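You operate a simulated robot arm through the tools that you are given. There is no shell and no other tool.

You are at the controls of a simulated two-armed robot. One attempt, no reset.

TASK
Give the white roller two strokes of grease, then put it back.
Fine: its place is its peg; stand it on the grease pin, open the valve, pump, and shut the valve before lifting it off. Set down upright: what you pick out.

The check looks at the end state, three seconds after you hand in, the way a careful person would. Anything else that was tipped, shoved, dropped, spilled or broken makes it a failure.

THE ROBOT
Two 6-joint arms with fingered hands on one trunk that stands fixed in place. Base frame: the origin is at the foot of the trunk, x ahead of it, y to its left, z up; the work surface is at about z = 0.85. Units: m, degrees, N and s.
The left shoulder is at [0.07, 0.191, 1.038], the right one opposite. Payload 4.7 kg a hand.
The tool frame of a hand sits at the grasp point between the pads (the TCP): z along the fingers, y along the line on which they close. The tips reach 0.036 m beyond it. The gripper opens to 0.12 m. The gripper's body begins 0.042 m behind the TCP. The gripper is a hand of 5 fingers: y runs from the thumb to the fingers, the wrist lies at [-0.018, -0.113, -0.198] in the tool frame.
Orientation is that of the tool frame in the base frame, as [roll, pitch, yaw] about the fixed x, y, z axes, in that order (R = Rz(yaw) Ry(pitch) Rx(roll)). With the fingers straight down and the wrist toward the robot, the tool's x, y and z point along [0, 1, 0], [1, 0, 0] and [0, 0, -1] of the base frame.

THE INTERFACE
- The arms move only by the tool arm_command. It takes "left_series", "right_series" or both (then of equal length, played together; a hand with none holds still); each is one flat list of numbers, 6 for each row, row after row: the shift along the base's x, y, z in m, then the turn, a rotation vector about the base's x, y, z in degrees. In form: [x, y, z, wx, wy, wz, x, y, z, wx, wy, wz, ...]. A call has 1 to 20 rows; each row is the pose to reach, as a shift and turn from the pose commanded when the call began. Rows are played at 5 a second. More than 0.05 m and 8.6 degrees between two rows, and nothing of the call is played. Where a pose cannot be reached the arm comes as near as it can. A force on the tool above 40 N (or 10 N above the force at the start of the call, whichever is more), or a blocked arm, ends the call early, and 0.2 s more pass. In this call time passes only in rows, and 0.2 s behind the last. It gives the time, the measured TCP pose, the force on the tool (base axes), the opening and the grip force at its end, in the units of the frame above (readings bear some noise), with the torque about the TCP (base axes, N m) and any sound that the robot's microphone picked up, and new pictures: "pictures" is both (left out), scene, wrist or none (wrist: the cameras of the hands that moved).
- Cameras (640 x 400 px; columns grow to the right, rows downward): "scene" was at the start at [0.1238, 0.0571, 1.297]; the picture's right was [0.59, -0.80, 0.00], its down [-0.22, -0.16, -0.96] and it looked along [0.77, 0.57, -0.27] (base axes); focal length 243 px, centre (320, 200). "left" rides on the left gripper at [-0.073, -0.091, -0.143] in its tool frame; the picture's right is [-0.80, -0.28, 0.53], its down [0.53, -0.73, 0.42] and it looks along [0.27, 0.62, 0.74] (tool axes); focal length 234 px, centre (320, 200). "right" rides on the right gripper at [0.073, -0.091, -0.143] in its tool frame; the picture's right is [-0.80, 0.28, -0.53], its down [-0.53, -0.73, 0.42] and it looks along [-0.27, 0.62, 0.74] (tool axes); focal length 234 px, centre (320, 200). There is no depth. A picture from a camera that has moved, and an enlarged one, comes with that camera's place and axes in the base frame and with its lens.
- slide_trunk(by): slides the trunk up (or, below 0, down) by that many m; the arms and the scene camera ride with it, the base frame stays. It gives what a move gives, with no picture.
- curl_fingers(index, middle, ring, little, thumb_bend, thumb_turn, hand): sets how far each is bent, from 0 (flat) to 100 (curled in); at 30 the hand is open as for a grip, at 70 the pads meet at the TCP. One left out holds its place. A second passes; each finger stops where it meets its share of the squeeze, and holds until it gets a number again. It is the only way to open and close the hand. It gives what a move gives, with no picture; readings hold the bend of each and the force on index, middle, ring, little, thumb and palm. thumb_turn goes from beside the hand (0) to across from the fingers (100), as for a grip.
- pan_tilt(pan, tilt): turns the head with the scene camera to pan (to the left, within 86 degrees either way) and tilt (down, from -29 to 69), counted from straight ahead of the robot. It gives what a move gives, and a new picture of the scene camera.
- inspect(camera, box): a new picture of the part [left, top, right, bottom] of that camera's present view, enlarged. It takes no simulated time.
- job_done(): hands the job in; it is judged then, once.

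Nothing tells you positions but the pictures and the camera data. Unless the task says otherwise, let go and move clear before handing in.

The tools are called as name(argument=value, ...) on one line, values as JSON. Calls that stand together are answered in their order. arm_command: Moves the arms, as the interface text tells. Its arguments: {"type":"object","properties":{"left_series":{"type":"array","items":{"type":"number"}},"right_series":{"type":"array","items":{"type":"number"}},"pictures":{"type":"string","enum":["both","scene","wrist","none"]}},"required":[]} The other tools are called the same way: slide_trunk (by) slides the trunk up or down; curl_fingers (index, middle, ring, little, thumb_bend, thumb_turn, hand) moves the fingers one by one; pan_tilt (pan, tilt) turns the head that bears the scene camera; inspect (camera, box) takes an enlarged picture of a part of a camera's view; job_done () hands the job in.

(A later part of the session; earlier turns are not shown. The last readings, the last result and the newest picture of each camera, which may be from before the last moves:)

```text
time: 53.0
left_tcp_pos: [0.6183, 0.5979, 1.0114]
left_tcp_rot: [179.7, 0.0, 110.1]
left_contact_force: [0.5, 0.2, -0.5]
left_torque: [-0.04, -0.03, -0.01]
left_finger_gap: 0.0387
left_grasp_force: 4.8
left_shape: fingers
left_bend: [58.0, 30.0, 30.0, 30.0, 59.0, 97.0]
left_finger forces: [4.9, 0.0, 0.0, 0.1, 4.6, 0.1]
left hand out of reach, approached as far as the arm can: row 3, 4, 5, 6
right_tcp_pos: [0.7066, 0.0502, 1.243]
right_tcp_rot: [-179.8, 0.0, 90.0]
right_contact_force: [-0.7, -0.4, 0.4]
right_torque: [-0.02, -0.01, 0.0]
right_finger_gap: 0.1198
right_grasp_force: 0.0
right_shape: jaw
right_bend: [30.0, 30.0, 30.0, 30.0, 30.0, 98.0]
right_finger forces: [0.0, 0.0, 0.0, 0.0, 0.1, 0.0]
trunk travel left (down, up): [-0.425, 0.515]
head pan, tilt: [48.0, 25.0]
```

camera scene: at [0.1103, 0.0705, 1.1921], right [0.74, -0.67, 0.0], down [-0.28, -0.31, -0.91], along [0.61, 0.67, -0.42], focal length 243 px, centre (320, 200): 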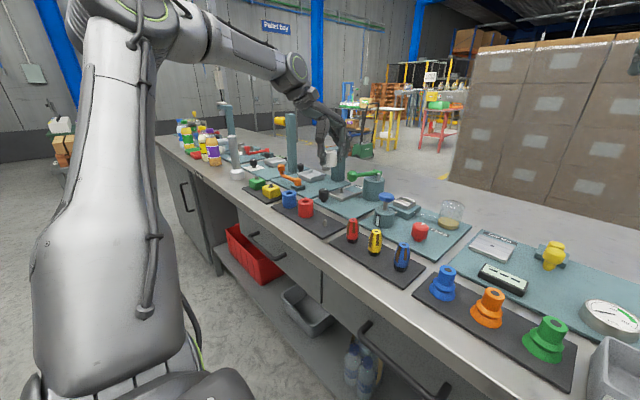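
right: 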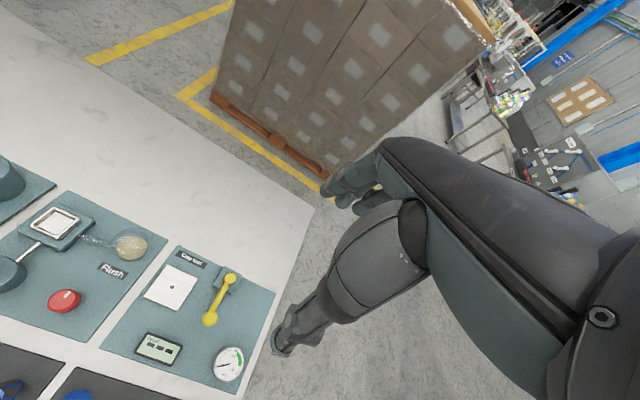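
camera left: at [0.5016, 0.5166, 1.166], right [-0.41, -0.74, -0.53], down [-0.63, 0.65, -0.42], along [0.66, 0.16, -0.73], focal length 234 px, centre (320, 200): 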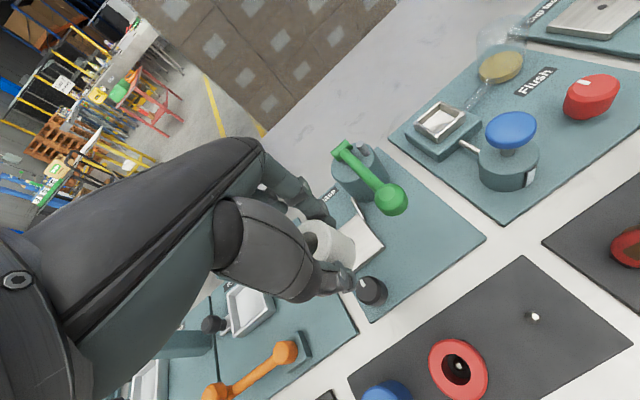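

The limit remains. I take a good look at the arm's present shape to find which joint is stopping it.

pan_tilt(pan=72, tilt=0)

inspect(camera="scene", box=[180, 80, 500, 280])

```text
time: 53.9
left_tcp_pos: [0.6186, 0.5978, 1.0117]
left_tcp_rot: [179.6, 0.1, 110.0]
left_contact_force: [0.0, 0.5, -1.3]
left_torque: [-0.02, 0.0, 0.01]
left_finger_gap: 0.0389
left_grasp_force: 4.8
left_shape: fingers
left_bend: [58.0, 30.0, 30.0, 30.0, 59.0, 97.0]
left_finger forces: [4.8, 0.0, 0.0, 0.1, 4.7, 0.0]
right_tcp_pos: [0.7069, 0.0506, 1.2422]
right_tcp_rot: [-179.9, 0.0, 89.9]
right_contact_force: [-0.6, -0.1, -0.3]
right_torque: [-0.03, -0.01, 0.01]
right_finger_gap: 0.1198
right_grasp_force: 0.2
right_shape: jaw
right_bend: [30.0, 30.0, 30.0, 30.0, 30.0, 98.0]
right_finger forces: [0.1, 0.0, 0.0, 0.0, 0.0, 0.0]
trunk travel left (down, up): [-0.425, 0.515]
head pan, tilt: [72.0, 0.0]
camera scene: at [0.0767, 0.0873, 1.2324], right [0.95, -0.31, 0.0], down [0.0, 0.0, -1.0], along [0.31, 0.95, 0.0], focal length 243 px, centre (320, 200)
```

scene: 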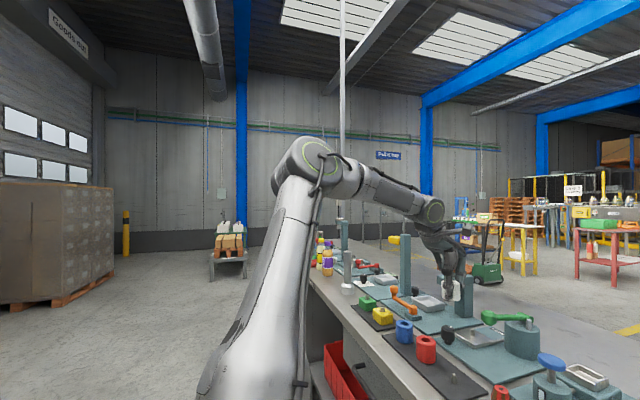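

```text
2.00 times, centred on (340, 180) of scene
camera zoom: at [0.0767, 0.0873, 1.2324], right [0.95, -0.31, 0.0], down [0.0, 0.0, -1.0], along [0.31, 0.95, 0.0], focal length 486 px, centre (280, 240)
```

zoom: 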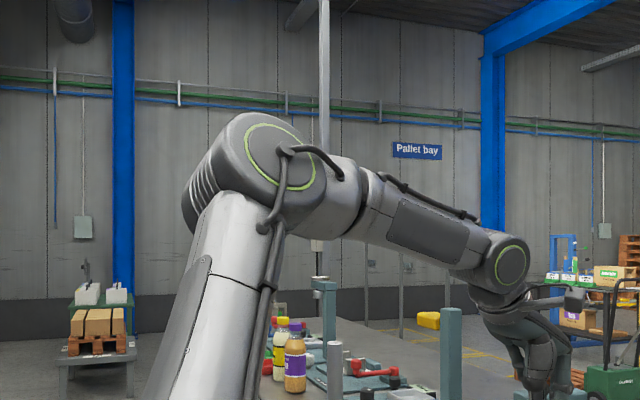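

I now suspect the shoulder cannot swing the upper arm further inward, so being lower relative to the shoulder should help. I back off a little to a safe spot, restore the yaw, and raise the trunk slightly so the pin is at a more favourable height.

arm_command(left_series=[-0.01, -0.01, 0.005, 0, 0, -6, -0.02, -0.02, 0.01, 0, 0, -12, -0.03, -0.03, 0.01, 0, 0, -18, -0.035, -0.035, 0.01, 0, 0, -24, -0.035, -0.035, 0.01, 0, 0, -24], pictures="none")

slide_trunk(by=0.08)

```text
time: 55.1
left_tcp_pos: [0.5829, 0.5622, 1.0208]
left_tcp_rot: [179.8, -0.1, 85.9]
left_contact_force: [0.1, -0.1, -0.7]
left_torque: [0.0, 0.0, -0.01]
left_finger_gap: 0.0388
left_grasp_force: 4.9
left_shape: fingers
left_bend: [58.0, 30.0, 30.0, 30.0, 59.0, 97.0]
left_finger forces: [4.8, 0.0, 0.0, 0.0, 4.7, 0.0]
right_tcp_pos: [0.7051, 0.0501, 1.2425]
right_tcp_rot: [-179.8, 0.0, 89.8]
right_contact_force: [0.4, -0.1, 0.4]
right_torque: [-0.02, 0.0, 0.03]
right_finger_gap: 0.1198
right_grasp_force: 0.1
right_shape: jaw
right_bend: [30.0, 30.0, 30.0, 30.0, 30.0, 98.0]
right_finger forces: [0.0, 0.1, 0.1, 0.0, 0.0, 0.1]
trunk travel left (down, up): [-0.425, 0.515]
head pan, tilt: [72.0, 0.0]
```

```text
time: 56.3
left_tcp_pos: [0.5824, 0.5618, 1.1006]
left_tcp_rot: [180.0, -0.2, 86.0]
left_contact_force: [-0.4, -0.1, -0.7]
left_torque: [-0.01, -0.02, 0.01]
left_finger_gap: 0.0388
left_grasp_force: 4.5
left_shape: fingers
left_bend: [58.0, 30.0, 30.0, 30.0, 59.0, 97.0]
left_finger forces: [4.9, 0.0, 0.0, 0.1, 4.7, 0.0]
right_tcp_pos: [0.7059, 0.051, 1.3219]
right_tcp_rot: [-179.9, 0.0, 89.9]
right_contact_force: [0.4, 0.1, 0.4]
right_torque: [-0.02, 0.01, 0.01]
right_finger_gap: 0.1198
right_grasp_force: 0.0
right_shape: jaw
right_bend: [30.0, 30.0, 30.0, 30.0, 30.0, 98.0]
right_finger forces: [0.0, 0.0, 0.1, 0.0, 0.0, 0.0]
trunk travel left (down, up): [-0.505, 0.435]
head pan, tilt: [72.0, 0.0]
```

Now at trunk +0.08 I come down to z ≈ 0.98 and step outward toward the pin, watching which steps are reachable.

arm_command(left_series=[0, 0.006, -0.04, 0, 0, 0, 0, 0.012, -0.08, 0, 0, 0, 0, 0.017, -0.12, 0, 0, 0, 0.02, 0.017, -0.12, 0, 0, 0, 0.04, 0.017, -0.12, 0, 0, 0, 0.06, 0.017, -0.12, 0, 0, 0], pictures="none")

```text
time: 57.7
left_tcp_pos: [0.616, 0.5724, 0.9882]
left_tcp_rot: [179.8, -0.4, 86.0]
left_contact_force: [0.3, -0.4, -1.1]
left_torque: [0.0, -0.02, 0.01]
left_finger_gap: 0.0388
left_grasp_force: 4.9
left_shape: fingers
left_bend: [58.0, 30.0, 30.0, 30.0, 59.0, 97.0]
left_finger forces: [4.9, 0.0, 0.0, 0.0, 4.8, 0.1]
left hand out of reach, approached as far as the arm can: row 5, 6
right_tcp_pos: [0.7057, 0.0504, 1.323]
right_tcp_rot: [179.9, 0.0, 89.9]
right_contact_force: [-0.3, 0.5, -0.3]
right_torque: [0.01, -0.02, 0.0]
right_finger_gap: 0.1199
right_grasp_force: 0.1
right_shape: jaw
right_bend: [30.0, 30.0, 30.0, 30.0, 30.0, 98.0]
right_finger forces: [0.0, 0.1, 0.1, 0.0, 0.1, 0.0]
trunk travel left (down, up): [-0.505, 0.435]
head pan, tilt: [72.0, 0.0]
```

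The forward limit persists at about this distance. I look down at the left shoulder to understand its joints before going on (the roller stays firmly held).

pan_tilt(pan=80, tilt=45)

pan_tilt(pan=-80, tilt=45)

pan_tilt(pan=-40, tilt=35)

```text
time: 58.8
left_tcp_pos: [0.6177, 0.5726, 0.9868]
left_tcp_rot: [179.8, -0.2, 86.0]
left_contact_force: [-0.2, 0.0, -0.8]
left_torque: [0.01, 0.02, -0.01]
left_finger_gap: 0.0386
left_grasp_force: 4.9
left_shape: fingers
left_bend: [58.0, 30.0, 30.0, 30.0, 59.0, 97.0]
left_finger forces: [4.8, 0.0, 0.0, 0.1, 4.7, 0.0]
right_tcp_pos: [0.707, 0.0513, 1.3209]
right_tcp_rot: [-180.0, 0.0, 89.9]
right_contact_force: [-0.4, -0.7, 0.8]
right_torque: [0.01, -0.01, -0.03]
right_finger_gap: 0.12
right_grasp_force: 0.1
right_shape: jaw
right_bend: [30.0, 30.0, 30.0, 30.0, 30.0, 98.0]
right_finger forces: [0.0, 0.0, 0.0, 0.0, 0.1, 0.0]
trunk travel left (down, up): [-0.505, 0.435]
head pan, tilt: [80.0, 45.0]
camera scene: at [0.063, 0.0817, 1.2416], right [0.98, -0.17, 0.0], down [-0.12, -0.7, -0.71], along [0.12, 0.7, -0.71], focal length 243 px, centre (320, 200)
```

scene: 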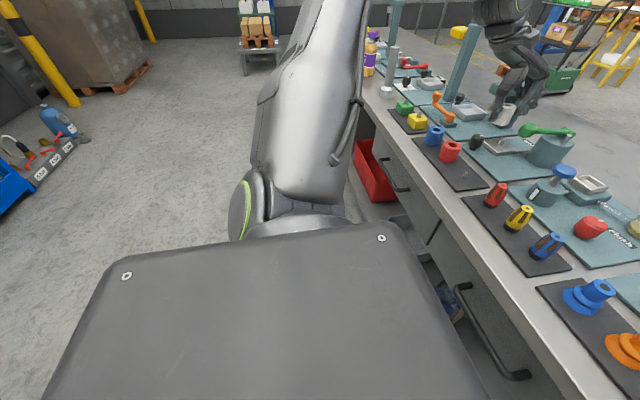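

```text
time: 61.2
left_tcp_pos: [0.6163, 0.5732, 0.9868]
left_tcp_rot: [179.8, -0.2, 86.0]
left_contact_force: [-0.3, -0.4, -0.6]
left_torque: [-0.02, -0.01, 0.0]
left_finger_gap: 0.039
left_grasp_force: 4.7
left_shape: fingers
left_bend: [58.0, 30.0, 30.0, 30.0, 59.0, 97.0]
left_finger forces: [4.7, 0.0, 0.0, 0.0, 4.9, 0.0]
right_tcp_pos: [0.7069, 0.0495, 1.3221]
right_tcp_rot: [-179.9, 0.0, 89.8]
right_contact_force: [-0.6, -0.7, 0.5]
right_torque: [0.01, -0.01, -0.03]
right_finger_gap: 0.1196
right_grasp_force: 0.1
right_shape: jaw
right_bend: [30.0, 30.0, 30.0, 30.0, 30.0, 98.0]
right_finger forces: [0.1, 0.0, 0.0, 0.1, 0.1, 0.1]
trunk travel left (down, up): [-0.505, 0.435]
head pan, tilt: [-80.0, 45.0]
camera scene: at [0.0629, -0.0784, 1.2415], right [-0.98, -0.17, 0.0], down [-0.12, 0.7, -0.71], along [0.12, -0.7, -0.71], focal length 243 px, centre (320, 200)
```

scene: 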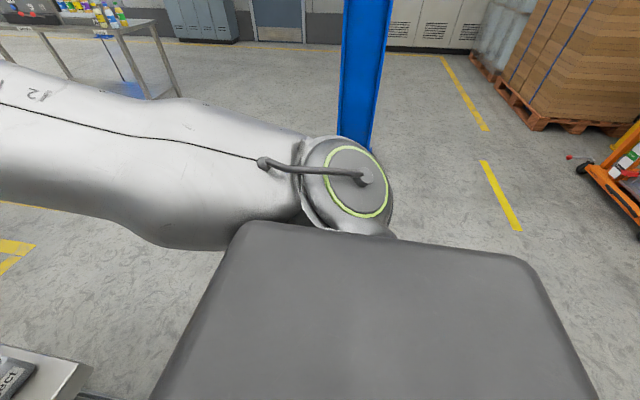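

```text
time: 62.3
left_tcp_pos: [0.6171, 0.5734, 0.9878]
left_tcp_rot: [179.8, -0.2, 86.0]
left_contact_force: [-0.3, 0.8, -0.3]
left_torque: [0.01, 0.0, 0.0]
left_finger_gap: 0.039
left_grasp_force: 4.7
left_shape: fingers
left_bend: [58.0, 30.0, 30.0, 30.0, 59.0, 97.0]
left_finger forces: [4.8, 0.0, 0.0, 0.1, 4.8, 0.1]
right_tcp_pos: [0.7067, 0.0507, 1.3222]
right_tcp_rot: [-180.0, 0.0, 89.9]
right_contact_force: [0.3, 0.0, -0.3]
right_torque: [-0.02, 0.03, 0.01]
right_finger_gap: 0.1198
right_grasp_force: 0.0
right_shape: jaw
right_bend: [30.0, 30.0, 30.0, 30.0, 30.0, 98.0]
right_finger forces: [0.0, 0.0, 0.0, 0.0, 0.0, 0.1]
trunk travel left (down, up): [-0.505, 0.435]
head pan, tilt: [-40.0, 35.0]
camera scene: at [0.1162, -0.055, 1.2563], right [-0.64, -0.77, 0.0], down [-0.44, 0.37, -0.82], along [0.63, -0.53, -0.57], focal length 243 px, centre (320, 200)
```

scene: 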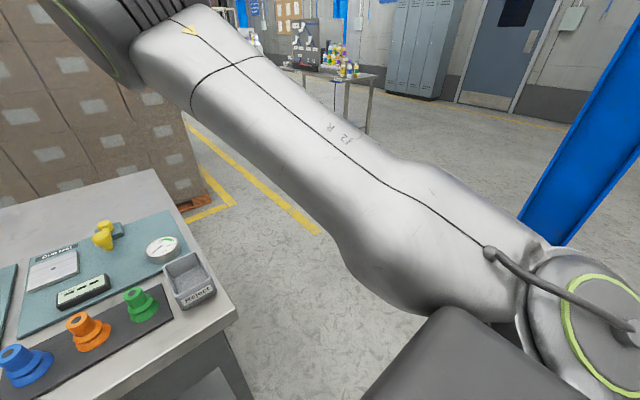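

The left arm is in an "elbow-up" posture whose shoulder joint stops it short of the pin; it must be switched to an "elbow-down" posture like the right arm's. That is risky with the roller in hand, so I put the roller back on its peg first. I move up and back, then lower the trunk again.

arm_command(left_series=[-0.012, -0.01, 0.03, 0, 0, 1, -0.025, -0.025, 0.06, 0, 0, 3, -0.04, -0.04, 0.09, 0, 0, 4, -0.05, -0.055, 0.105, 0, 0, 4], pictures="none")

slide_trunk(by=-0.08)

pan_tilt(pan=48, tilt=25)

```text
time: 63.3
left_tcp_pos: [0.5646, 0.519, 1.0917]
left_tcp_rot: [179.9, -0.1, 90.0]
left_contact_force: [0.8, 0.5, -0.9]
left_torque: [0.02, 0.01, 0.01]
left_finger_gap: 0.0388
left_grasp_force: 4.3
left_shape: fingers
left_bend: [58.0, 30.0, 30.0, 30.0, 59.0, 97.0]
left_finger forces: [4.8, 0.0, 0.0, 0.1, 4.6, 0.0]
right_tcp_pos: [0.7067, 0.0502, 1.3222]
right_tcp_rot: [179.9, 0.0, 89.9]
right_contact_force: [-1.2, -0.3, 0.4]
right_torque: [-0.03, -0.04, 0.0]
right_finger_gap: 0.1199
right_grasp_force: 0.1
right_shape: jaw
right_bend: [30.0, 30.0, 30.0, 30.0, 30.0, 98.0]
right_finger forces: [0.0, 0.0, 0.0, 0.0, 0.0, 0.0]
trunk travel left (down, up): [-0.505, 0.435]
head pan, tilt: [-40.0, 35.0]
```

```text
time: 64.5
left_tcp_pos: [0.5652, 0.5195, 1.0114]
left_tcp_rot: [179.9, -0.2, 90.0]
left_contact_force: [-0.2, 0.7, 0.1]
left_torque: [0.0, -0.02, -0.01]
left_finger_gap: 0.0385
left_grasp_force: 4.5
left_shape: fingers
left_bend: [58.0, 30.0, 30.0, 30.0, 59.0, 97.0]
left_finger forces: [4.9, 0.0, 0.1, 0.1, 4.7, 0.0]
right_tcp_pos: [0.7054, 0.0516, 1.2418]
right_tcp_rot: [179.9, 0.0, 89.9]
right_contact_force: [0.6, -0.6, 0.4]
right_torque: [0.0, -0.01, 0.0]
right_finger_gap: 0.12
right_grasp_force: 0.1
right_shape: jaw
right_bend: [30.0, 30.0, 30.0, 30.0, 30.0, 98.0]
right_finger forces: [0.1, 0.1, 0.0, 0.0, 0.0, 0.0]
trunk travel left (down, up): [-0.425, 0.515]
head pan, tilt: [-40.0, 35.0]
```

```text
time: 66.1
left_tcp_pos: [0.5644, 0.5196, 1.0111]
left_tcp_rot: [179.9, -0.2, 90.0]
left_contact_force: [0.9, -0.6, -0.1]
left_torque: [-0.03, -0.01, -0.02]
left_finger_gap: 0.0387
left_grasp_force: 4.4
left_shape: fingers
left_bend: [58.0, 30.0, 30.0, 30.0, 59.0, 97.0]
left_finger forces: [4.8, 0.0, 0.0, 0.0, 4.6, 0.0]
right_tcp_pos: [0.7077, 0.0508, 1.2428]
right_tcp_rot: [-179.9, 0.0, 90.0]
right_contact_force: [-0.1, -0.4, 0.6]
right_torque: [-0.02, 0.0, 0.01]
right_finger_gap: 0.1197
right_grasp_force: 0.1
right_shape: jaw
right_bend: [30.0, 30.0, 30.0, 30.0, 30.0, 98.0]
right_finger forces: [0.0, 0.0, 0.0, 0.0, 0.1, 0.0]
trunk travel left (down, up): [-0.425, 0.515]
head pan, tilt: [48.0, 25.0]
camera scene: at [0.1105, 0.07, 1.1921], right [0.74, -0.67, 0.0], down [-0.28, -0.31, -0.91], along [0.61, 0.67, -0.42], focal length 243 px, centre (320, 200)
```

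scene: 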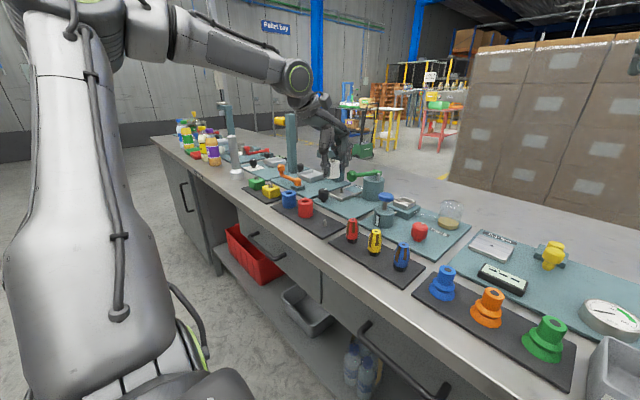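

I move back over the bare peg at z ≈ 0.955, then check alignment before lowering.

arm_command(left_series=[-0.02, -0.012, -0.005, 0, 0, 0, -0.045, -0.028, -0.015, 0, 0, 0, -0.065, -0.042, -0.03, 0, 0, 0, -0.0725, -0.0459, -0.045, 0, 0, 0, -0.0725, -0.0459, -0.056, 0, 0, 0, -0.0725, -0.0459, -0.056, 0, 0, 0], pictures="none")

inspect(camera="scene", box=[290, 140, 370, 250])

inspect(camera="left", box=[240, 150, 440, 360])

```text
time: 67.5
left_tcp_pos: [0.4925, 0.4722, 0.9551]
left_tcp_rot: [179.8, -0.3, 90.0]
left_contact_force: [0.1, -0.7, -1.0]
left_torque: [-0.01, -0.01, 0.01]
left_finger_gap: 0.0385
left_grasp_force: 4.9
left_shape: fingers
left_bend: [58.0, 30.0, 30.0, 30.0, 59.0, 97.0]
left_finger forces: [4.7, 0.0, 0.0, 0.1, 4.6, 0.0]
right_tcp_pos: [0.7062, 0.0509, 1.2419]
right_tcp_rot: [-180.0, 0.0, 90.0]
right_contact_force: [0.0, -0.4, 0.5]
right_torque: [0.0, -0.03, 0.0]
right_finger_gap: 0.1198
right_grasp_force: 0.1
right_shape: jaw
right_bend: [30.0, 30.0, 30.0, 30.0, 30.0, 98.0]
right_finger forces: [0.0, 0.0, 0.0, 0.0, 0.0, 0.0]
trunk travel left (down, up): [-0.425, 0.515]
head pan, tilt: [48.0, 25.0]
```

```text
3.64 times, centred on (330, 195) of scene
camera zoom: at [0.1103, 0.07, 1.1921], right [0.74, -0.67, 0.0], down [-0.28, -0.31, -0.91], along [0.61, 0.67, -0.42], focal length 883 px, centre (284, 218)
```

zoom: 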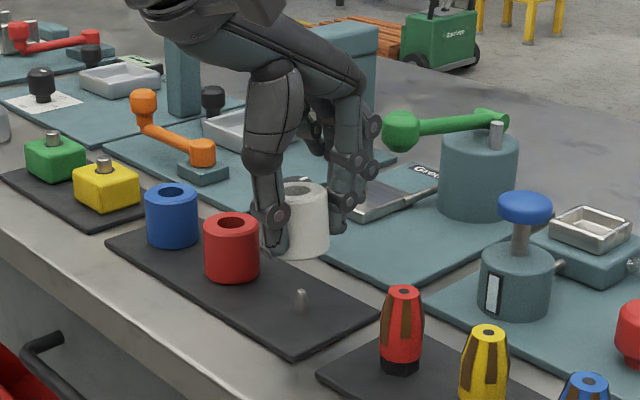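

```text
1.90 times, centred on (340, 255) of left
camera zoom: at [0.3998, 0.4009, 1.0981], right [-0.28, -0.8, -0.53], down [-0.73, 0.53, -0.43], along [0.62, 0.27, -0.73], focal length 446 px, centre (282, 95)
```

zoom: 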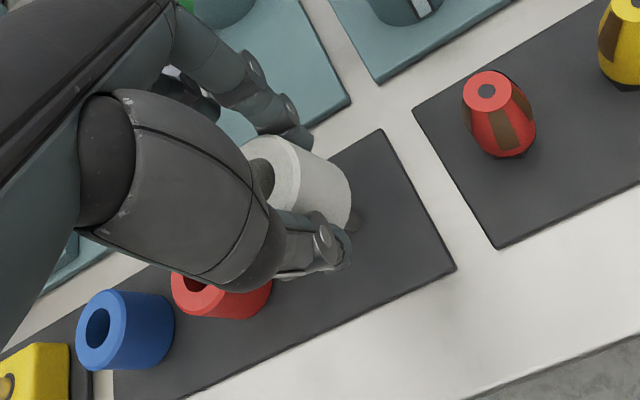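

Aligned with the peg as before. I lower slowly onto it.

arm_command(left_series=[0.0005, 0.0012, -0.012, 0, 0, 0, 0.0005, 0.0012, -0.024, 0, 0, 0, 0.0005, 0.0012, -0.034, 0, 0, 0, 0.0005, 0.0012, -0.042, 0, 0, 0, 0.0005, 0.0012, -0.048, 0, 0, 0, 0.0005, 0.0012, -0.052, 0, 0, 0], pictures="none")

inspect(camera="scene", box=[290, 140, 370, 250])

```text
time: 68.9
left_tcp_pos: [0.4932, 0.4732, 0.9034]
left_tcp_rot: [179.9, -0.2, 90.0]
left_contact_force: [-0.1, -0.8, -1.6]
left_torque: [-0.02, -0.01, -0.02]
left_finger_gap: 0.0387
left_grasp_force: 4.9
left_shape: fingers
left_bend: [58.0, 30.0, 30.0, 30.0, 59.0, 97.0]
left_finger forces: [4.7, 0.0, 0.0, 0.0, 4.6, 0.1]
right_tcp_pos: [0.7069, 0.0493, 1.243]
right_tcp_rot: [180.0, 0.0, 90.0]
right_contact_force: [-0.2, -0.9, 0.0]
right_torque: [0.03, -0.02, -0.02]
right_finger_gap: 0.1198
right_grasp_force: 0.1
right_shape: jaw
right_bend: [30.0, 30.0, 30.0, 30.0, 30.0, 98.0]
right_finger forces: [0.0, 0.0, 0.1, 0.0, 0.0, 0.0]
trunk travel left (down, up): [-0.425, 0.515]
head pan, tilt: [48.0, 25.0]
```

```text
3.64 times, centred on (330, 195) of scene
camera zoom: at [0.1099, 0.0692, 1.1922], right [0.74, -0.67, 0.0], down [-0.28, -0.31, -0.91], along [0.61, 0.67, -0.42], focal length 883 px, centre (284, 218)
```

zoom: 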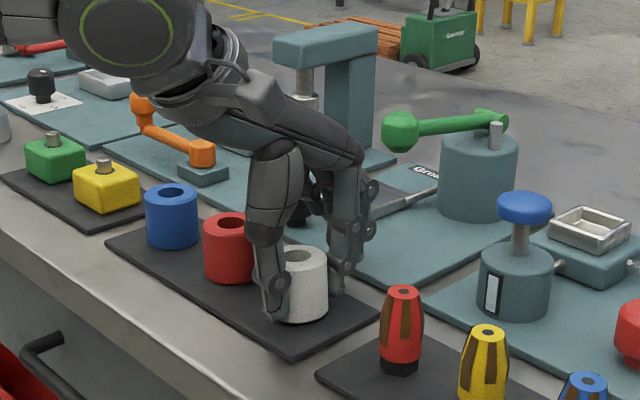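

The roller is back on its peg. I open thumb and index gently, then rise.

curl_fingers(hand="left", index=48, thumb_bend=48)

curl_fingers(hand="left", index=30, thumb_bend=30)

arm_command(left_series=[0, 0, 0.02, 0, 0, 0, 0, 0, 0.04, 0, 0, 0, 0, 0, 0.07, 0, 0, 0, 0, 0, 0.1, 0, 0, 0], pictures="scene")

inspect(camera="scene", box=[270, 150, 370, 250])

```text
time: 69.9
left_tcp_pos: [0.4932, 0.4752, 0.9035]
left_tcp_rot: [179.9, -0.2, 90.0]
left_contact_force: [-1.1, 0.0, 0.4]
left_torque: [0.02, 0.0, 0.0]
left_finger_gap: 0.0686
left_grasp_force: 0.0
left_shape: fingers
left_bend: [48.0, 30.0, 30.0, 30.0, 48.0, 97.0]
left_finger forces: [0.1, 0.0, 0.0, 0.0, 0.0, 0.0]
right_tcp_pos: [0.7066, 0.0498, 1.2425]
right_tcp_rot: [-179.9, 0.0, 90.0]
right_contact_force: [-0.7, 0.0, 0.1]
right_torque: [0.06, -0.02, -0.03]
right_finger_gap: 0.1196
right_grasp_force: 0.2
right_shape: jaw
right_bend: [30.0, 30.0, 30.0, 30.0, 30.0, 98.0]
right_finger forces: [0.0, 0.0, 0.0, 0.0, 0.0, 0.0]
trunk travel left (down, up): [-0.425, 0.515]
head pan, tilt: [48.0, 25.0]
```

```text
time: 70.9
left_tcp_pos: [0.4933, 0.4737, 0.9034]
left_tcp_rot: [180.0, -0.2, 90.0]
left_contact_force: [0.3, -0.1, -0.2]
left_torque: [0.03, 0.0, -0.04]
left_finger_gap: 0.122
left_grasp_force: 0.1
left_shape: fingers
left_bend: [30.0, 30.0, 30.0, 30.0, 30.0, 97.0]
left_finger forces: [0.0, 0.1, 0.1, 0.0, 0.1, 0.0]
right_tcp_pos: [0.706, 0.0512, 1.2434]
right_tcp_rot: [-179.9, -0.1, 89.8]
right_contact_force: [0.6, -0.4, 0.4]
right_torque: [-0.03, 0.01, 0.0]
right_finger_gap: 0.1198
right_grasp_force: 0.1
right_shape: jaw
right_bend: [30.0, 30.0, 30.0, 30.0, 30.0, 98.0]
right_finger forces: [0.0, 0.1, 0.1, 0.0, 0.1, 0.0]
trunk travel left (down, up): [-0.425, 0.515]
head pan, tilt: [48.0, 25.0]
```

```text
time: 71.9
left_tcp_pos: [0.4922, 0.4712, 1.0041]
left_tcp_rot: [179.9, -0.2, 90.0]
left_contact_force: [0.8, -0.6, 0.1]
left_torque: [0.02, 0.01, -0.02]
left_finger_gap: 0.1216
left_grasp_force: 0.1
left_shape: fingers
left_bend: [30.0, 30.0, 30.0, 30.0, 30.0, 97.0]
left_finger forces: [0.1, 0.0, 0.1, 0.0, 0.1, 0.0]
right_tcp_pos: [0.7055, 0.0483, 1.2423]
right_tcp_rot: [-180.0, -0.1, 89.9]
right_contact_force: [-0.1, 0.1, -0.2]
right_torque: [0.05, 0.04, -0.01]
right_finger_gap: 0.12
right_grasp_force: 0.1
right_shape: jaw
right_bend: [30.0, 30.0, 30.0, 30.0, 30.0, 98.0]
right_finger forces: [0.0, 0.0, 0.0, 0.1, 0.0, 0.0]
trunk travel left (down, up): [-0.425, 0.515]
head pan, tilt: [48.0, 25.0]
camera scene: at [0.1099, 0.0689, 1.1922], right [0.74, -0.67, 0.0], down [-0.28, -0.31, -0.91], along [0.61, 0.67, -0.42], focal length 243 px, centre (320, 200)
```

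scene: 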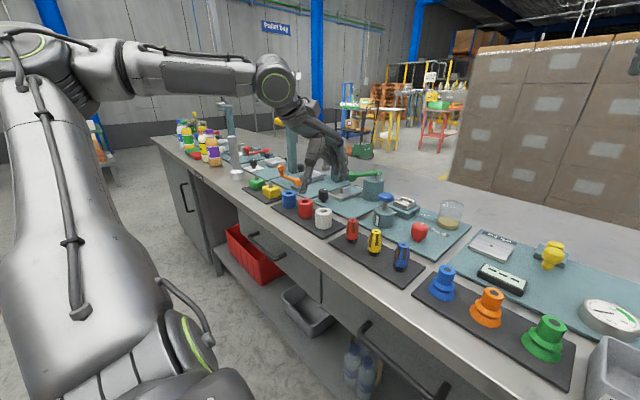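

```text
4.00 times, centred on (320, 200) of scene
camera zoom: at [0.1099, 0.0689, 1.1922], right [0.74, -0.67, 0.0], down [-0.28, -0.31, -0.91], along [0.61, 0.67, -0.42], focal length 971 px, centre (320, 200)
```

zoom: 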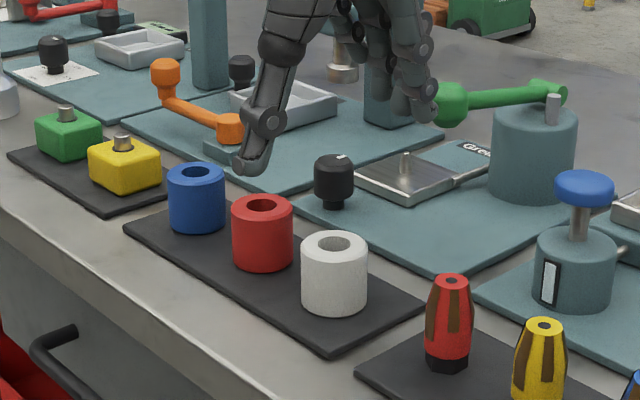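

The roller stands on its peg again, unharmed. Now, empty-handed, I raise the trunk for room and try to switch the elbow: pull the hand in toward the folded zone, take it downward there, then go out.

slide_trunk(by=0.4)

arm_command(left_series=[-0.015, 0.01, 0, 0, 0, 0, -0.03, 0.02, 0, 0, 0, 0, -0.045, 0.03, 0, 0, 0, 0, -0.06, 0.04, 0, 0, 0, 0, -0.06, 0.04, -0.02, 0, 0, 0, -0.06, 0.04, -0.04, 0, 0, 0, -0.06, 0.04, -0.06, 0, 0, 0, -0.06, 0.04, -0.08, 0, 0, 0, -0.06, 0.04, -0.1, 0, 0, 0, -0.06, 0.04, -0.12, 0, 0, 0], pictures="none")

pan_tilt(pan=70, tilt=20)

```text
time: 75.7
left_tcp_pos: [0.493, 0.4725, 1.4044]
left_tcp_rot: [-180.0, -0.1, 90.0]
left_contact_force: [-0.9, 0.9, 0.0]
left_torque: [0.0, -0.03, 0.03]
left_finger_gap: 0.1216
left_grasp_force: 0.0
left_shape: fingers
left_bend: [30.0, 30.0, 30.0, 30.0, 30.0, 97.0]
left_finger forces: [0.1, 0.0, 0.0, 0.0, 0.1, 0.0]
right_tcp_pos: [0.7072, 0.0501, 1.6428]
right_tcp_rot: [-180.0, 0.0, 89.9]
right_contact_force: [-0.4, -0.6, 0.1]
right_torque: [0.0, 0.03, 0.04]
right_finger_gap: 0.1199
right_grasp_force: 0.0
right_shape: jaw
right_bend: [30.0, 30.0, 30.0, 30.0, 30.0, 98.0]
right_finger forces: [0.0, 0.0, 0.0, 0.0, 0.0, 0.0]
trunk travel left (down, up): [-0.825, 0.115]
head pan, tilt: [48.0, 25.0]
```

```text
time: 77.9
left_tcp_pos: [0.4743, 0.4472, 1.2989]
left_tcp_rot: [179.8, -0.2, 90.0]
left_contact_force: [-0.1, -1.0, -0.3]
left_torque: [0.02, -0.05, 0.01]
left_finger_gap: 0.1225
left_grasp_force: 0.1
left_shape: fingers
left_bend: [30.0, 30.0, 30.0, 30.0, 30.0, 98.0]
left_finger forces: [0.0, 0.0, 0.1, 0.1, 0.1, 0.0]
left hand out of reach, approached as far as the arm can: row 1, 2, 3, 4, 5, 6, 7, 8, 9, 10
right_tcp_pos: [0.7037, 0.049, 1.643]
right_tcp_rot: [179.9, -0.1, 89.9]
right_contact_force: [0.2, -0.4, 0.5]
right_torque: [0.04, 0.01, -0.04]
right_finger_gap: 0.1198
right_grasp_force: 0.1
right_shape: jaw
right_bend: [30.0, 30.0, 30.0, 30.0, 30.0, 98.0]
right_finger forces: [0.0, 0.0, 0.0, 0.0, 0.1, 0.0]
trunk travel left (down, up): [-0.825, 0.115]
head pan, tilt: [48.0, 25.0]
```

```text
time: 78.8
left_tcp_pos: [0.4767, 0.4468, 1.298]
left_tcp_rot: [179.9, -0.1, 90.0]
left_contact_force: [-0.3, -0.4, -0.5]
left_torque: [-0.02, -0.03, 0.03]
left_finger_gap: 0.1225
left_grasp_force: 0.0
left_shape: fingers
left_bend: [30.0, 30.0, 30.0, 30.0, 30.0, 98.0]
left_finger forces: [0.0, 0.0, 0.1, 0.0, 0.1, 0.0]
right_tcp_pos: [0.7072, 0.051, 1.643]
right_tcp_rot: [-179.9, 0.0, 89.9]
right_contact_force: [0.1, 0.1, 0.2]
right_torque: [0.01, 0.03, -0.05]
right_finger_gap: 0.1198
right_grasp_force: 0.0
right_shape: jaw
right_bend: [30.0, 30.0, 30.0, 30.0, 30.0, 98.0]
right_finger forces: [0.1, 0.0, 0.1, 0.0, 0.0, 0.1]
trunk travel left (down, up): [-0.825, 0.115]
head pan, tilt: [70.0, 20.0]
camera scene: at [0.081, 0.0891, 1.6002], right [0.94, -0.34, 0.0], down [-0.12, -0.32, -0.94], along [0.32, 0.88, -0.34], focal length 243 px, centre (320, 200)
```

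scene: 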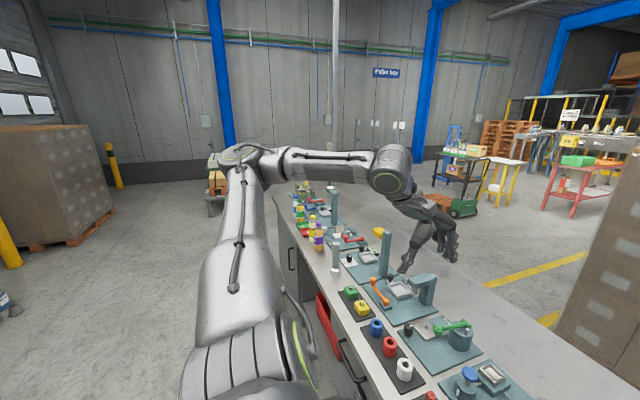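

The hand is at the inner limit with the upper arm straight out to the left. I now go on downward and then outward, and look which way the elbow moves.

arm_command(left_series=[-0.02, 0.02, -0.03, 0, 0, 0, -0.03, 0.03, -0.06, 0, 0, 0, -0.03, 0.03, -0.09, 0, 0, 0, -0.02, 0.02, -0.12, 0, 0, 0, 0, 0, -0.14, 0, 0, 0, 0.02, -0.02, -0.155, 0, 0, 0, 0.035, -0.035, -0.165, 0, 0, 0, 0.05, -0.045, -0.175, 0, 0, 0], pictures="scene")

```text
time: 80.6
left_tcp_pos: [0.5253, 0.3954, 1.1229]
left_tcp_rot: [179.9, -0.2, 90.0]
left_contact_force: [1.0, -0.5, -0.5]
left_torque: [0.0, 0.01, -0.03]
left_finger_gap: 0.1222
left_grasp_force: 0.1
left_shape: fingers
left_bend: [30.0, 30.0, 30.0, 30.0, 30.0, 98.0]
left_finger forces: [0.1, 0.0, 0.0, 0.1, 0.0, 0.1]
left hand out of reach, approached as far as the arm can: row 1, 2, 3, 4
right_tcp_pos: [0.71, 0.0495, 1.642]
right_tcp_rot: [-179.9, -0.2, 89.9]
right_contact_force: [0.6, -1.4, -0.4]
right_torque: [-0.01, 0.05, -0.02]
right_finger_gap: 0.1199
right_grasp_force: 0.1
right_shape: jaw
right_bend: [30.0, 30.0, 30.0, 30.0, 30.0, 98.0]
right_finger forces: [0.0, 0.1, 0.0, 0.0, 0.0, 0.0]
trunk travel left (down, up): [-0.825, 0.115]
head pan, tilt: [70.0, 20.0]
camera scene: at [0.0826, 0.0885, 1.6002], right [0.94, -0.34, 0.0], down [-0.12, -0.32, -0.94], along [0.32, 0.88, -0.34], focal length 243 px, centre (320, 200)
```

scene: 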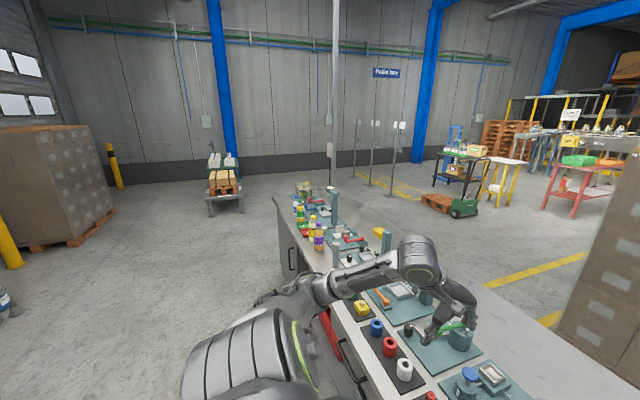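

It worked: the elbow is now down and all last rows were reached. I test reaching toward the pin in this posture, still high above the bench.

arm_command(left_series=[0.025, 0.035, 0, 0, 0, 0, 0.05, 0.07, 0, 0, 0, 0, 0.075, 0.105, 0, 0, 0, 0, 0.1, 0.14, 0, 0, 0, 0, 0.125, 0.17, 0, 0, 0, 0, 0.14, 0.184, -0.02, 0, 0, 0, 0.14, 0.184, -0.05, 0, 0, 0], pictures="scene")

pan_tilt(pan=50, tilt=42)

```text
time: 82.2
left_tcp_pos: [0.6657, 0.5813, 1.0704]
left_tcp_rot: [179.8, -0.2, 89.9]
left_contact_force: [-0.3, 0.0, -0.1]
left_torque: [-0.05, 0.0, 0.0]
left_finger_gap: 0.1224
left_grasp_force: 0.1
left_shape: fingers
left_bend: [30.0, 30.0, 30.0, 30.0, 30.0, 98.0]
left_finger forces: [0.0, 0.1, 0.0, 0.1, 0.0, 0.0]
right_tcp_pos: [0.7063, 0.0521, 1.6429]
right_tcp_rot: [-179.9, 0.0, 90.0]
right_contact_force: [-0.2, -0.1, 0.1]
right_torque: [-0.08, -0.01, -0.01]
right_finger_gap: 0.1198
right_grasp_force: 0.0
right_shape: jaw
right_bend: [30.0, 30.0, 30.0, 30.0, 30.0, 98.0]
right_finger forces: [0.0, 0.0, 0.0, 0.0, 0.0, 0.0]
trunk travel left (down, up): [-0.825, 0.115]
head pan, tilt: [70.0, 20.0]
camera scene: at [0.0805, 0.0901, 1.6002], right [0.94, -0.34, 0.0], down [-0.12, -0.32, -0.94], along [0.32, 0.88, -0.34], focal length 243 px, centre (320, 200)
```

scene: 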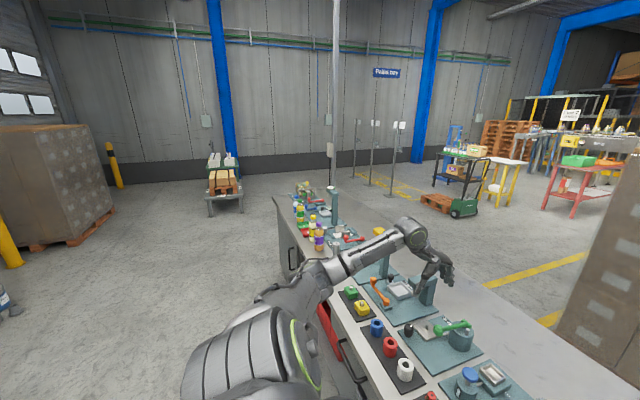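

```text
time: 83.0
left_tcp_pos: [0.6655, 0.5806, 1.0713]
left_tcp_rot: [179.9, -0.1, 90.1]
left_contact_force: [0.0, 1.5, 0.4]
left_torque: [-0.03, -0.01, 0.01]
left_finger_gap: 0.1221
left_grasp_force: 0.0
left_shape: fingers
left_bend: [30.0, 30.0, 30.0, 30.0, 30.0, 98.0]
left_finger forces: [0.1, 0.0, 0.0, 0.0, 0.1, 0.0]
right_tcp_pos: [0.7069, 0.0499, 1.6422]
right_tcp_rot: [-179.8, 0.0, 89.9]
right_contact_force: [0.3, -0.9, 0.4]
right_torque: [-0.02, 0.0, 0.03]
right_finger_gap: 0.12
right_grasp_force: 0.0
right_shape: jaw
right_bend: [30.0, 30.0, 30.0, 30.0, 30.0, 98.0]
right_finger forces: [0.0, 0.0, 0.0, 0.1, 0.1, 0.0]
trunk travel left (down, up): [-0.825, 0.115]
head pan, tilt: [50.0, 42.0]
camera scene: at [0.1026, 0.0655, 1.5659], right [0.77, -0.64, 0.0], down [-0.43, -0.51, -0.74], along [0.48, 0.57, -0.67], focal length 243 px, centre (320, 200)
```

scene: 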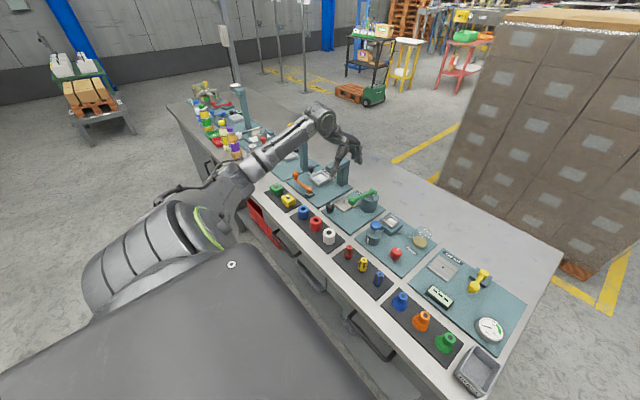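

This posture reaches the pin location exactly. I go back over the white roller in this same posture to pick it up again.

arm_command(left_series=[-0.025, -0.016, 0, 0, 0, 0, -0.05, -0.032, 0, 0, 0, 0, -0.075, -0.048, 0, 0, 0, 0, -0.1, -0.064, 0, 0, 0, 0, -0.125, -0.08, 0, 0, 0, 0, -0.15, -0.095, -0.01, 0, 0, 0, -0.173, -0.1075, -0.03, 0, 0, 0, -0.173, -0.1075, -0.06, 0, 0, 0, -0.173, -0.1075, -0.06, 0, 0, 0], pictures="both")

inspect(camera="left", box=[240, 150, 440, 360])

inspect(camera="scene", box=[280, 160, 400, 260])

```text
time: 85.0
left_tcp_pos: [0.4936, 0.4748, 1.0116]
left_tcp_rot: [179.9, -0.3, 90.0]
left_contact_force: [0.5, 0.4, -0.2]
left_torque: [0.02, 0.01, 0.0]
left_finger_gap: 0.1223
left_grasp_force: 0.1
left_shape: fingers
left_bend: [30.0, 30.0, 30.0, 30.0, 30.0, 98.0]
left_finger forces: [0.0, 0.0, 0.1, 0.0, 0.0, 0.0]
right_tcp_pos: [0.7071, 0.0503, 1.6415]
right_tcp_rot: [-179.9, -0.1, 89.9]
right_contact_force: [0.0, 0.5, 0.0]
right_torque: [0.0, -0.01, 0.04]
right_finger_gap: 0.1198
right_grasp_force: 0.1
right_shape: jaw
right_bend: [30.0, 30.0, 30.0, 30.0, 30.0, 98.0]
right_finger forces: [0.0, 0.1, 0.0, 0.1, 0.0, 0.1]
trunk travel left (down, up): [-0.825, 0.115]
head pan, tilt: [50.0, 42.0]
camera scene: at [0.1027, 0.0656, 1.5658], right [0.77, -0.64, 0.0], down [-0.43, -0.51, -0.74], along [0.48, 0.57, -0.67], focal length 243 px, centre (320, 200)
camera left: at [0.4015, 0.402, 1.1554], right [-0.28, -0.8, -0.53], down [-0.73, 0.53, -0.42], along [0.62, 0.27, -0.74], focal length 234 px, centre (320, 200)
```

scene: 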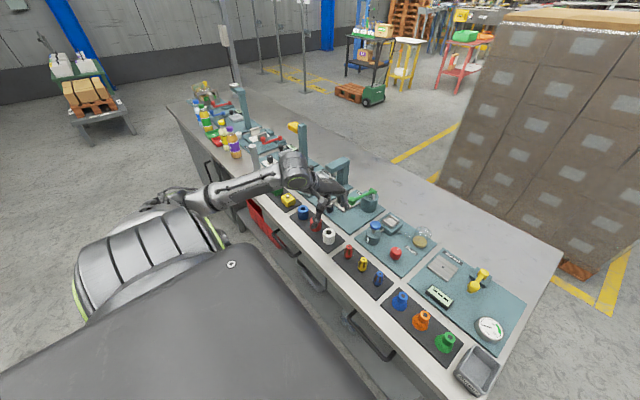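
left: 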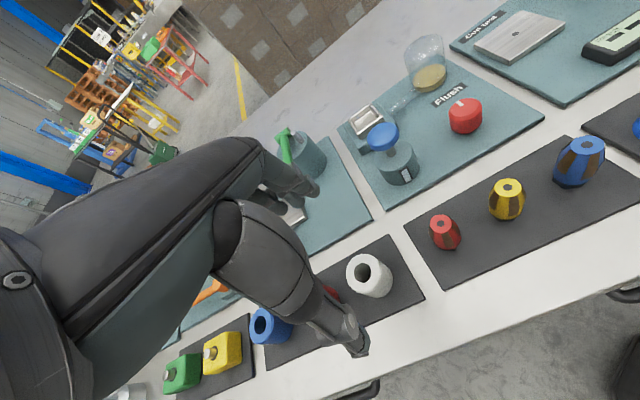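

```text
1.90 times, centred on (340, 255) of left
camera zoom: at [0.4015, 0.402, 1.1554], right [-0.28, -0.8, -0.53], down [-0.73, 0.53, -0.42], along [0.62, 0.27, -0.74], focal length 446 px, centre (282, 95)
```

zoom: 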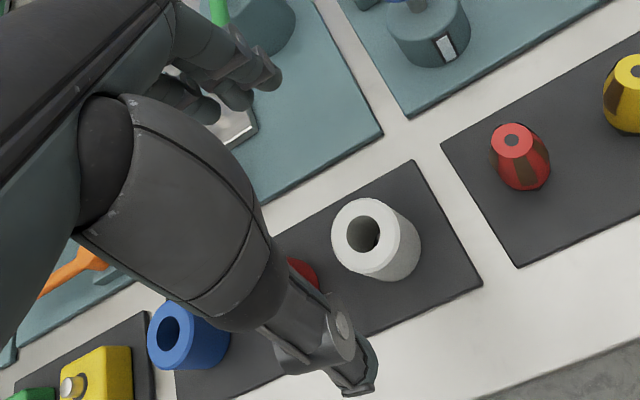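

```text
4.00 times, centred on (340, 210) of scene
camera zoom: at [0.1027, 0.0656, 1.5658], right [0.77, -0.64, 0.0], down [-0.43, -0.51, -0.74], along [0.48, 0.57, -0.67], focal length 971 px, centre (240, 160)
```

zoom: 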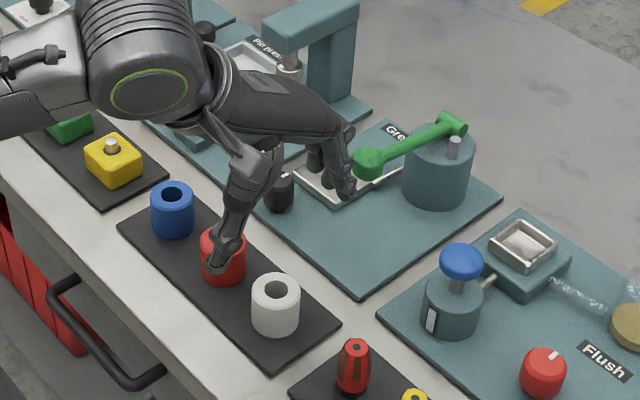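

The roller is reachable in this posture too. I descend to just above it and verify alignment.

arm_command(left_series=[-0.0005, -0.001, -0.02, 0, 0, 0, -0.0005, -0.001, -0.04, 0, 0, 0, -0.0005, -0.001, -0.06, 0, 0, 0, -0.0005, -0.001, -0.06, 0, 0, 0], pictures="none")

inspect(camera="left", box=[240, 150, 440, 360])

inspect(camera="scene", box=[280, 180, 376, 260])

```text
time: 86.0
left_tcp_pos: [0.4914, 0.4744, 0.9519]
left_tcp_rot: [179.9, -0.1, 89.9]
left_contact_force: [-0.4, 0.2, 0.9]
left_torque: [0.0, -0.03, -0.01]
left_finger_gap: 0.1222
left_grasp_force: 0.0
left_shape: fingers
left_bend: [30.0, 30.0, 30.0, 30.0, 30.0, 98.0]
left_finger forces: [0.0, 0.0, 0.1, 0.1, 0.0, 0.0]
right_tcp_pos: [0.706, 0.0516, 1.6423]
right_tcp_rot: [-179.9, 0.0, 89.9]
right_contact_force: [-0.4, 0.1, 0.5]
right_torque: [0.0, -0.01, 0.0]
right_finger_gap: 0.1199
right_grasp_force: 0.0
right_shape: jaw
right_bend: [30.0, 30.0, 30.0, 30.0, 30.0, 98.0]
right_finger forces: [0.0, 0.0, 0.0, 0.1, 0.0, 0.0]
trunk travel left (down, up): [-0.825, 0.115]
head pan, tilt: [50.0, 42.0]
```

```text
1.90 times, centred on (340, 255) of left
camera zoom: at [0.4, 0.4018, 1.0952], right [-0.28, -0.8, -0.53], down [-0.73, 0.53, -0.42], along [0.62, 0.27, -0.74], focal length 446 px, centre (282, 95)
```

zoom: 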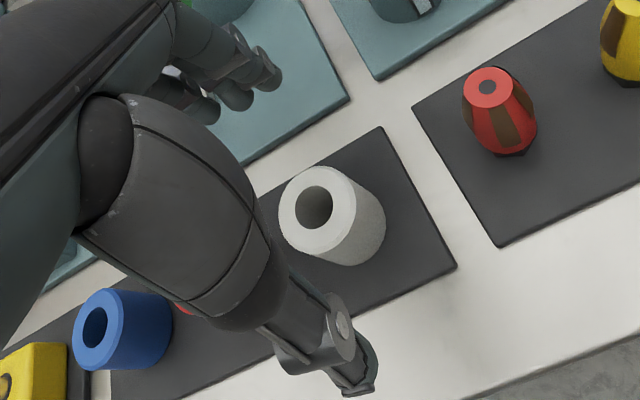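

```text
5.00 times, centred on (328, 220) of scene
camera zoom: at [0.1026, 0.0657, 1.5658], right [0.77, -0.64, 0.0], down [-0.43, -0.51, -0.74], along [0.48, 0.57, -0.67], focal length 1214 px, centre (280, 100)
```

zoom: 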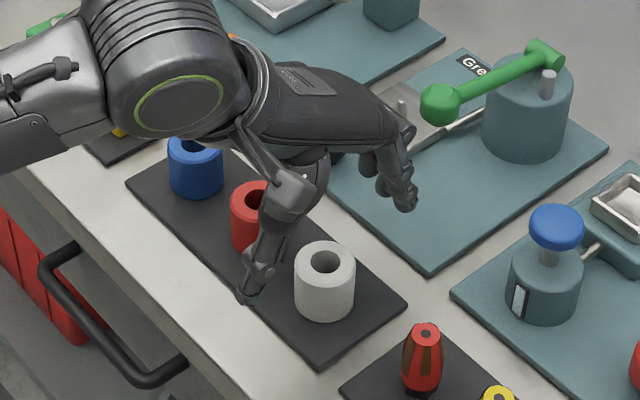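

The view matches the earlier good pre-grasp. I lower to grasp height and pinch again.

arm_command(left_series=[0.001, -0.0005, -0.015, 0, 0, 0, 0.001, -0.0005, -0.03, 0, 0, 0, 0.001, -0.0005, -0.042, 0, 0, 0, 0.001, -0.0005, -0.05, 0, 0, 0, 0.001, -0.0005, -0.05, 0, 0, 0], pictures="none")

curl_fingers(hand="left", index=50, thumb_bend=50)

curl_fingers(hand="left", index=56, thumb_bend=56)

curl_fingers(hand="left", index=66, thumb_bend=66)

```text
time: 87.2
left_tcp_pos: [0.4914, 0.4719, 0.9031]
left_tcp_rot: [179.9, -0.1, 90.0]
left_contact_force: [-0.4, 0.3, 0.5]
left_torque: [0.0, 0.01, -0.02]
left_finger_gap: 0.1222
left_grasp_force: 0.1
left_shape: fingers
left_bend: [30.0, 30.0, 30.0, 30.0, 30.0, 98.0]
left_finger forces: [0.0, 0.0, 0.1, 0.0, 0.0, 0.0]
right_tcp_pos: [0.7058, 0.0509, 1.642]
right_tcp_rot: [-179.9, -0.1, 89.8]
right_contact_force: [0.2, 0.1, 0.4]
right_torque: [0.02, 0.0, -0.07]
right_finger_gap: 0.1198
right_grasp_force: 0.1
right_shape: jaw
right_bend: [30.0, 30.0, 30.0, 30.0, 30.0, 98.0]
right_finger forces: [0.1, 0.0, 0.0, 0.1, 0.1, 0.0]
trunk travel left (down, up): [-0.825, 0.115]
head pan, tilt: [50.0, 42.0]
```

```text
time: 88.2
left_tcp_pos: [0.4916, 0.4719, 0.9025]
left_tcp_rot: [179.9, 0.0, 90.1]
left_contact_force: [0.2, 0.4, -0.2]
left_torque: [-0.01, 0.02, -0.01]
left_finger_gap: 0.0637
left_grasp_force: 0.0
left_shape: fingers
left_bend: [50.0, 30.0, 30.0, 30.0, 50.0, 98.0]
left_finger forces: [0.0, 0.0, 0.1, 0.0, 0.1, 0.0]
right_tcp_pos: [0.7073, 0.0502, 1.6416]
right_tcp_rot: [-180.0, -0.1, 89.9]
right_contact_force: [0.5, -0.4, -0.8]
right_torque: [-0.04, -0.01, 0.01]
right_finger_gap: 0.1197
right_grasp_force: 0.1
right_shape: jaw
right_bend: [30.0, 30.0, 30.0, 30.0, 30.0, 98.0]
right_finger forces: [0.2, 0.0, 0.1, 0.0, 0.0, 0.1]
trunk travel left (down, up): [-0.825, 0.115]
head pan, tilt: [50.0, 42.0]
```

```text
time: 89.2
left_tcp_pos: [0.4918, 0.4735, 0.9032]
left_tcp_rot: [179.9, -0.1, 90.0]
left_contact_force: [-1.0, 0.7, 0.7]
left_torque: [-0.02, 0.02, 0.0]
left_finger_gap: 0.0456
left_grasp_force: 0.1
left_shape: fingers
left_bend: [56.0, 30.0, 30.0, 30.0, 56.0, 98.0]
left_finger forces: [0.0, 0.0, 0.1, 0.0, 0.1, 0.0]
right_tcp_pos: [0.7065, 0.0497, 1.6418]
right_tcp_rot: [-179.9, 0.0, 89.9]
right_contact_force: [0.5, 0.4, -0.2]
right_torque: [0.01, 0.02, -0.02]
right_finger_gap: 0.1196
right_grasp_force: 0.1
right_shape: jaw
right_bend: [30.0, 30.0, 30.0, 30.0, 30.0, 98.0]
right_finger forces: [0.1, 0.1, 0.0, 0.0, 0.1, 0.0]
trunk travel left (down, up): [-0.825, 0.115]
head pan, tilt: [50.0, 42.0]
```

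```text
time: 90.2
left_tcp_pos: [0.4907, 0.4726, 0.9031]
left_tcp_rot: [179.9, -0.1, 89.9]
left_contact_force: [0.1, 0.1, 1.1]
left_torque: [0.0, 0.02, 0.0]
left_finger_gap: 0.0362
left_grasp_force: 5.4
left_shape: fingers
left_bend: [59.0, 30.0, 30.0, 30.0, 60.0, 97.0]
left_finger forces: [5.8, 0.0, 0.1, 0.0, 5.8, 0.0]
right_tcp_pos: [0.7066, 0.0495, 1.6417]
right_tcp_rot: [-179.9, 0.0, 89.9]
right_contact_force: [-0.5, 0.1, 0.2]
right_torque: [0.02, -0.01, 0.02]
right_finger_gap: 0.1199
right_grasp_force: 0.2
right_shape: jaw
right_bend: [30.0, 30.0, 30.0, 30.0, 30.0, 98.0]
right_finger forces: [0.0, 0.1, 0.0, 0.0, 0.0, 0.0]
trunk travel left (down, up): [-0.825, 0.115]
head pan, tilt: [50.0, 42.0]
```

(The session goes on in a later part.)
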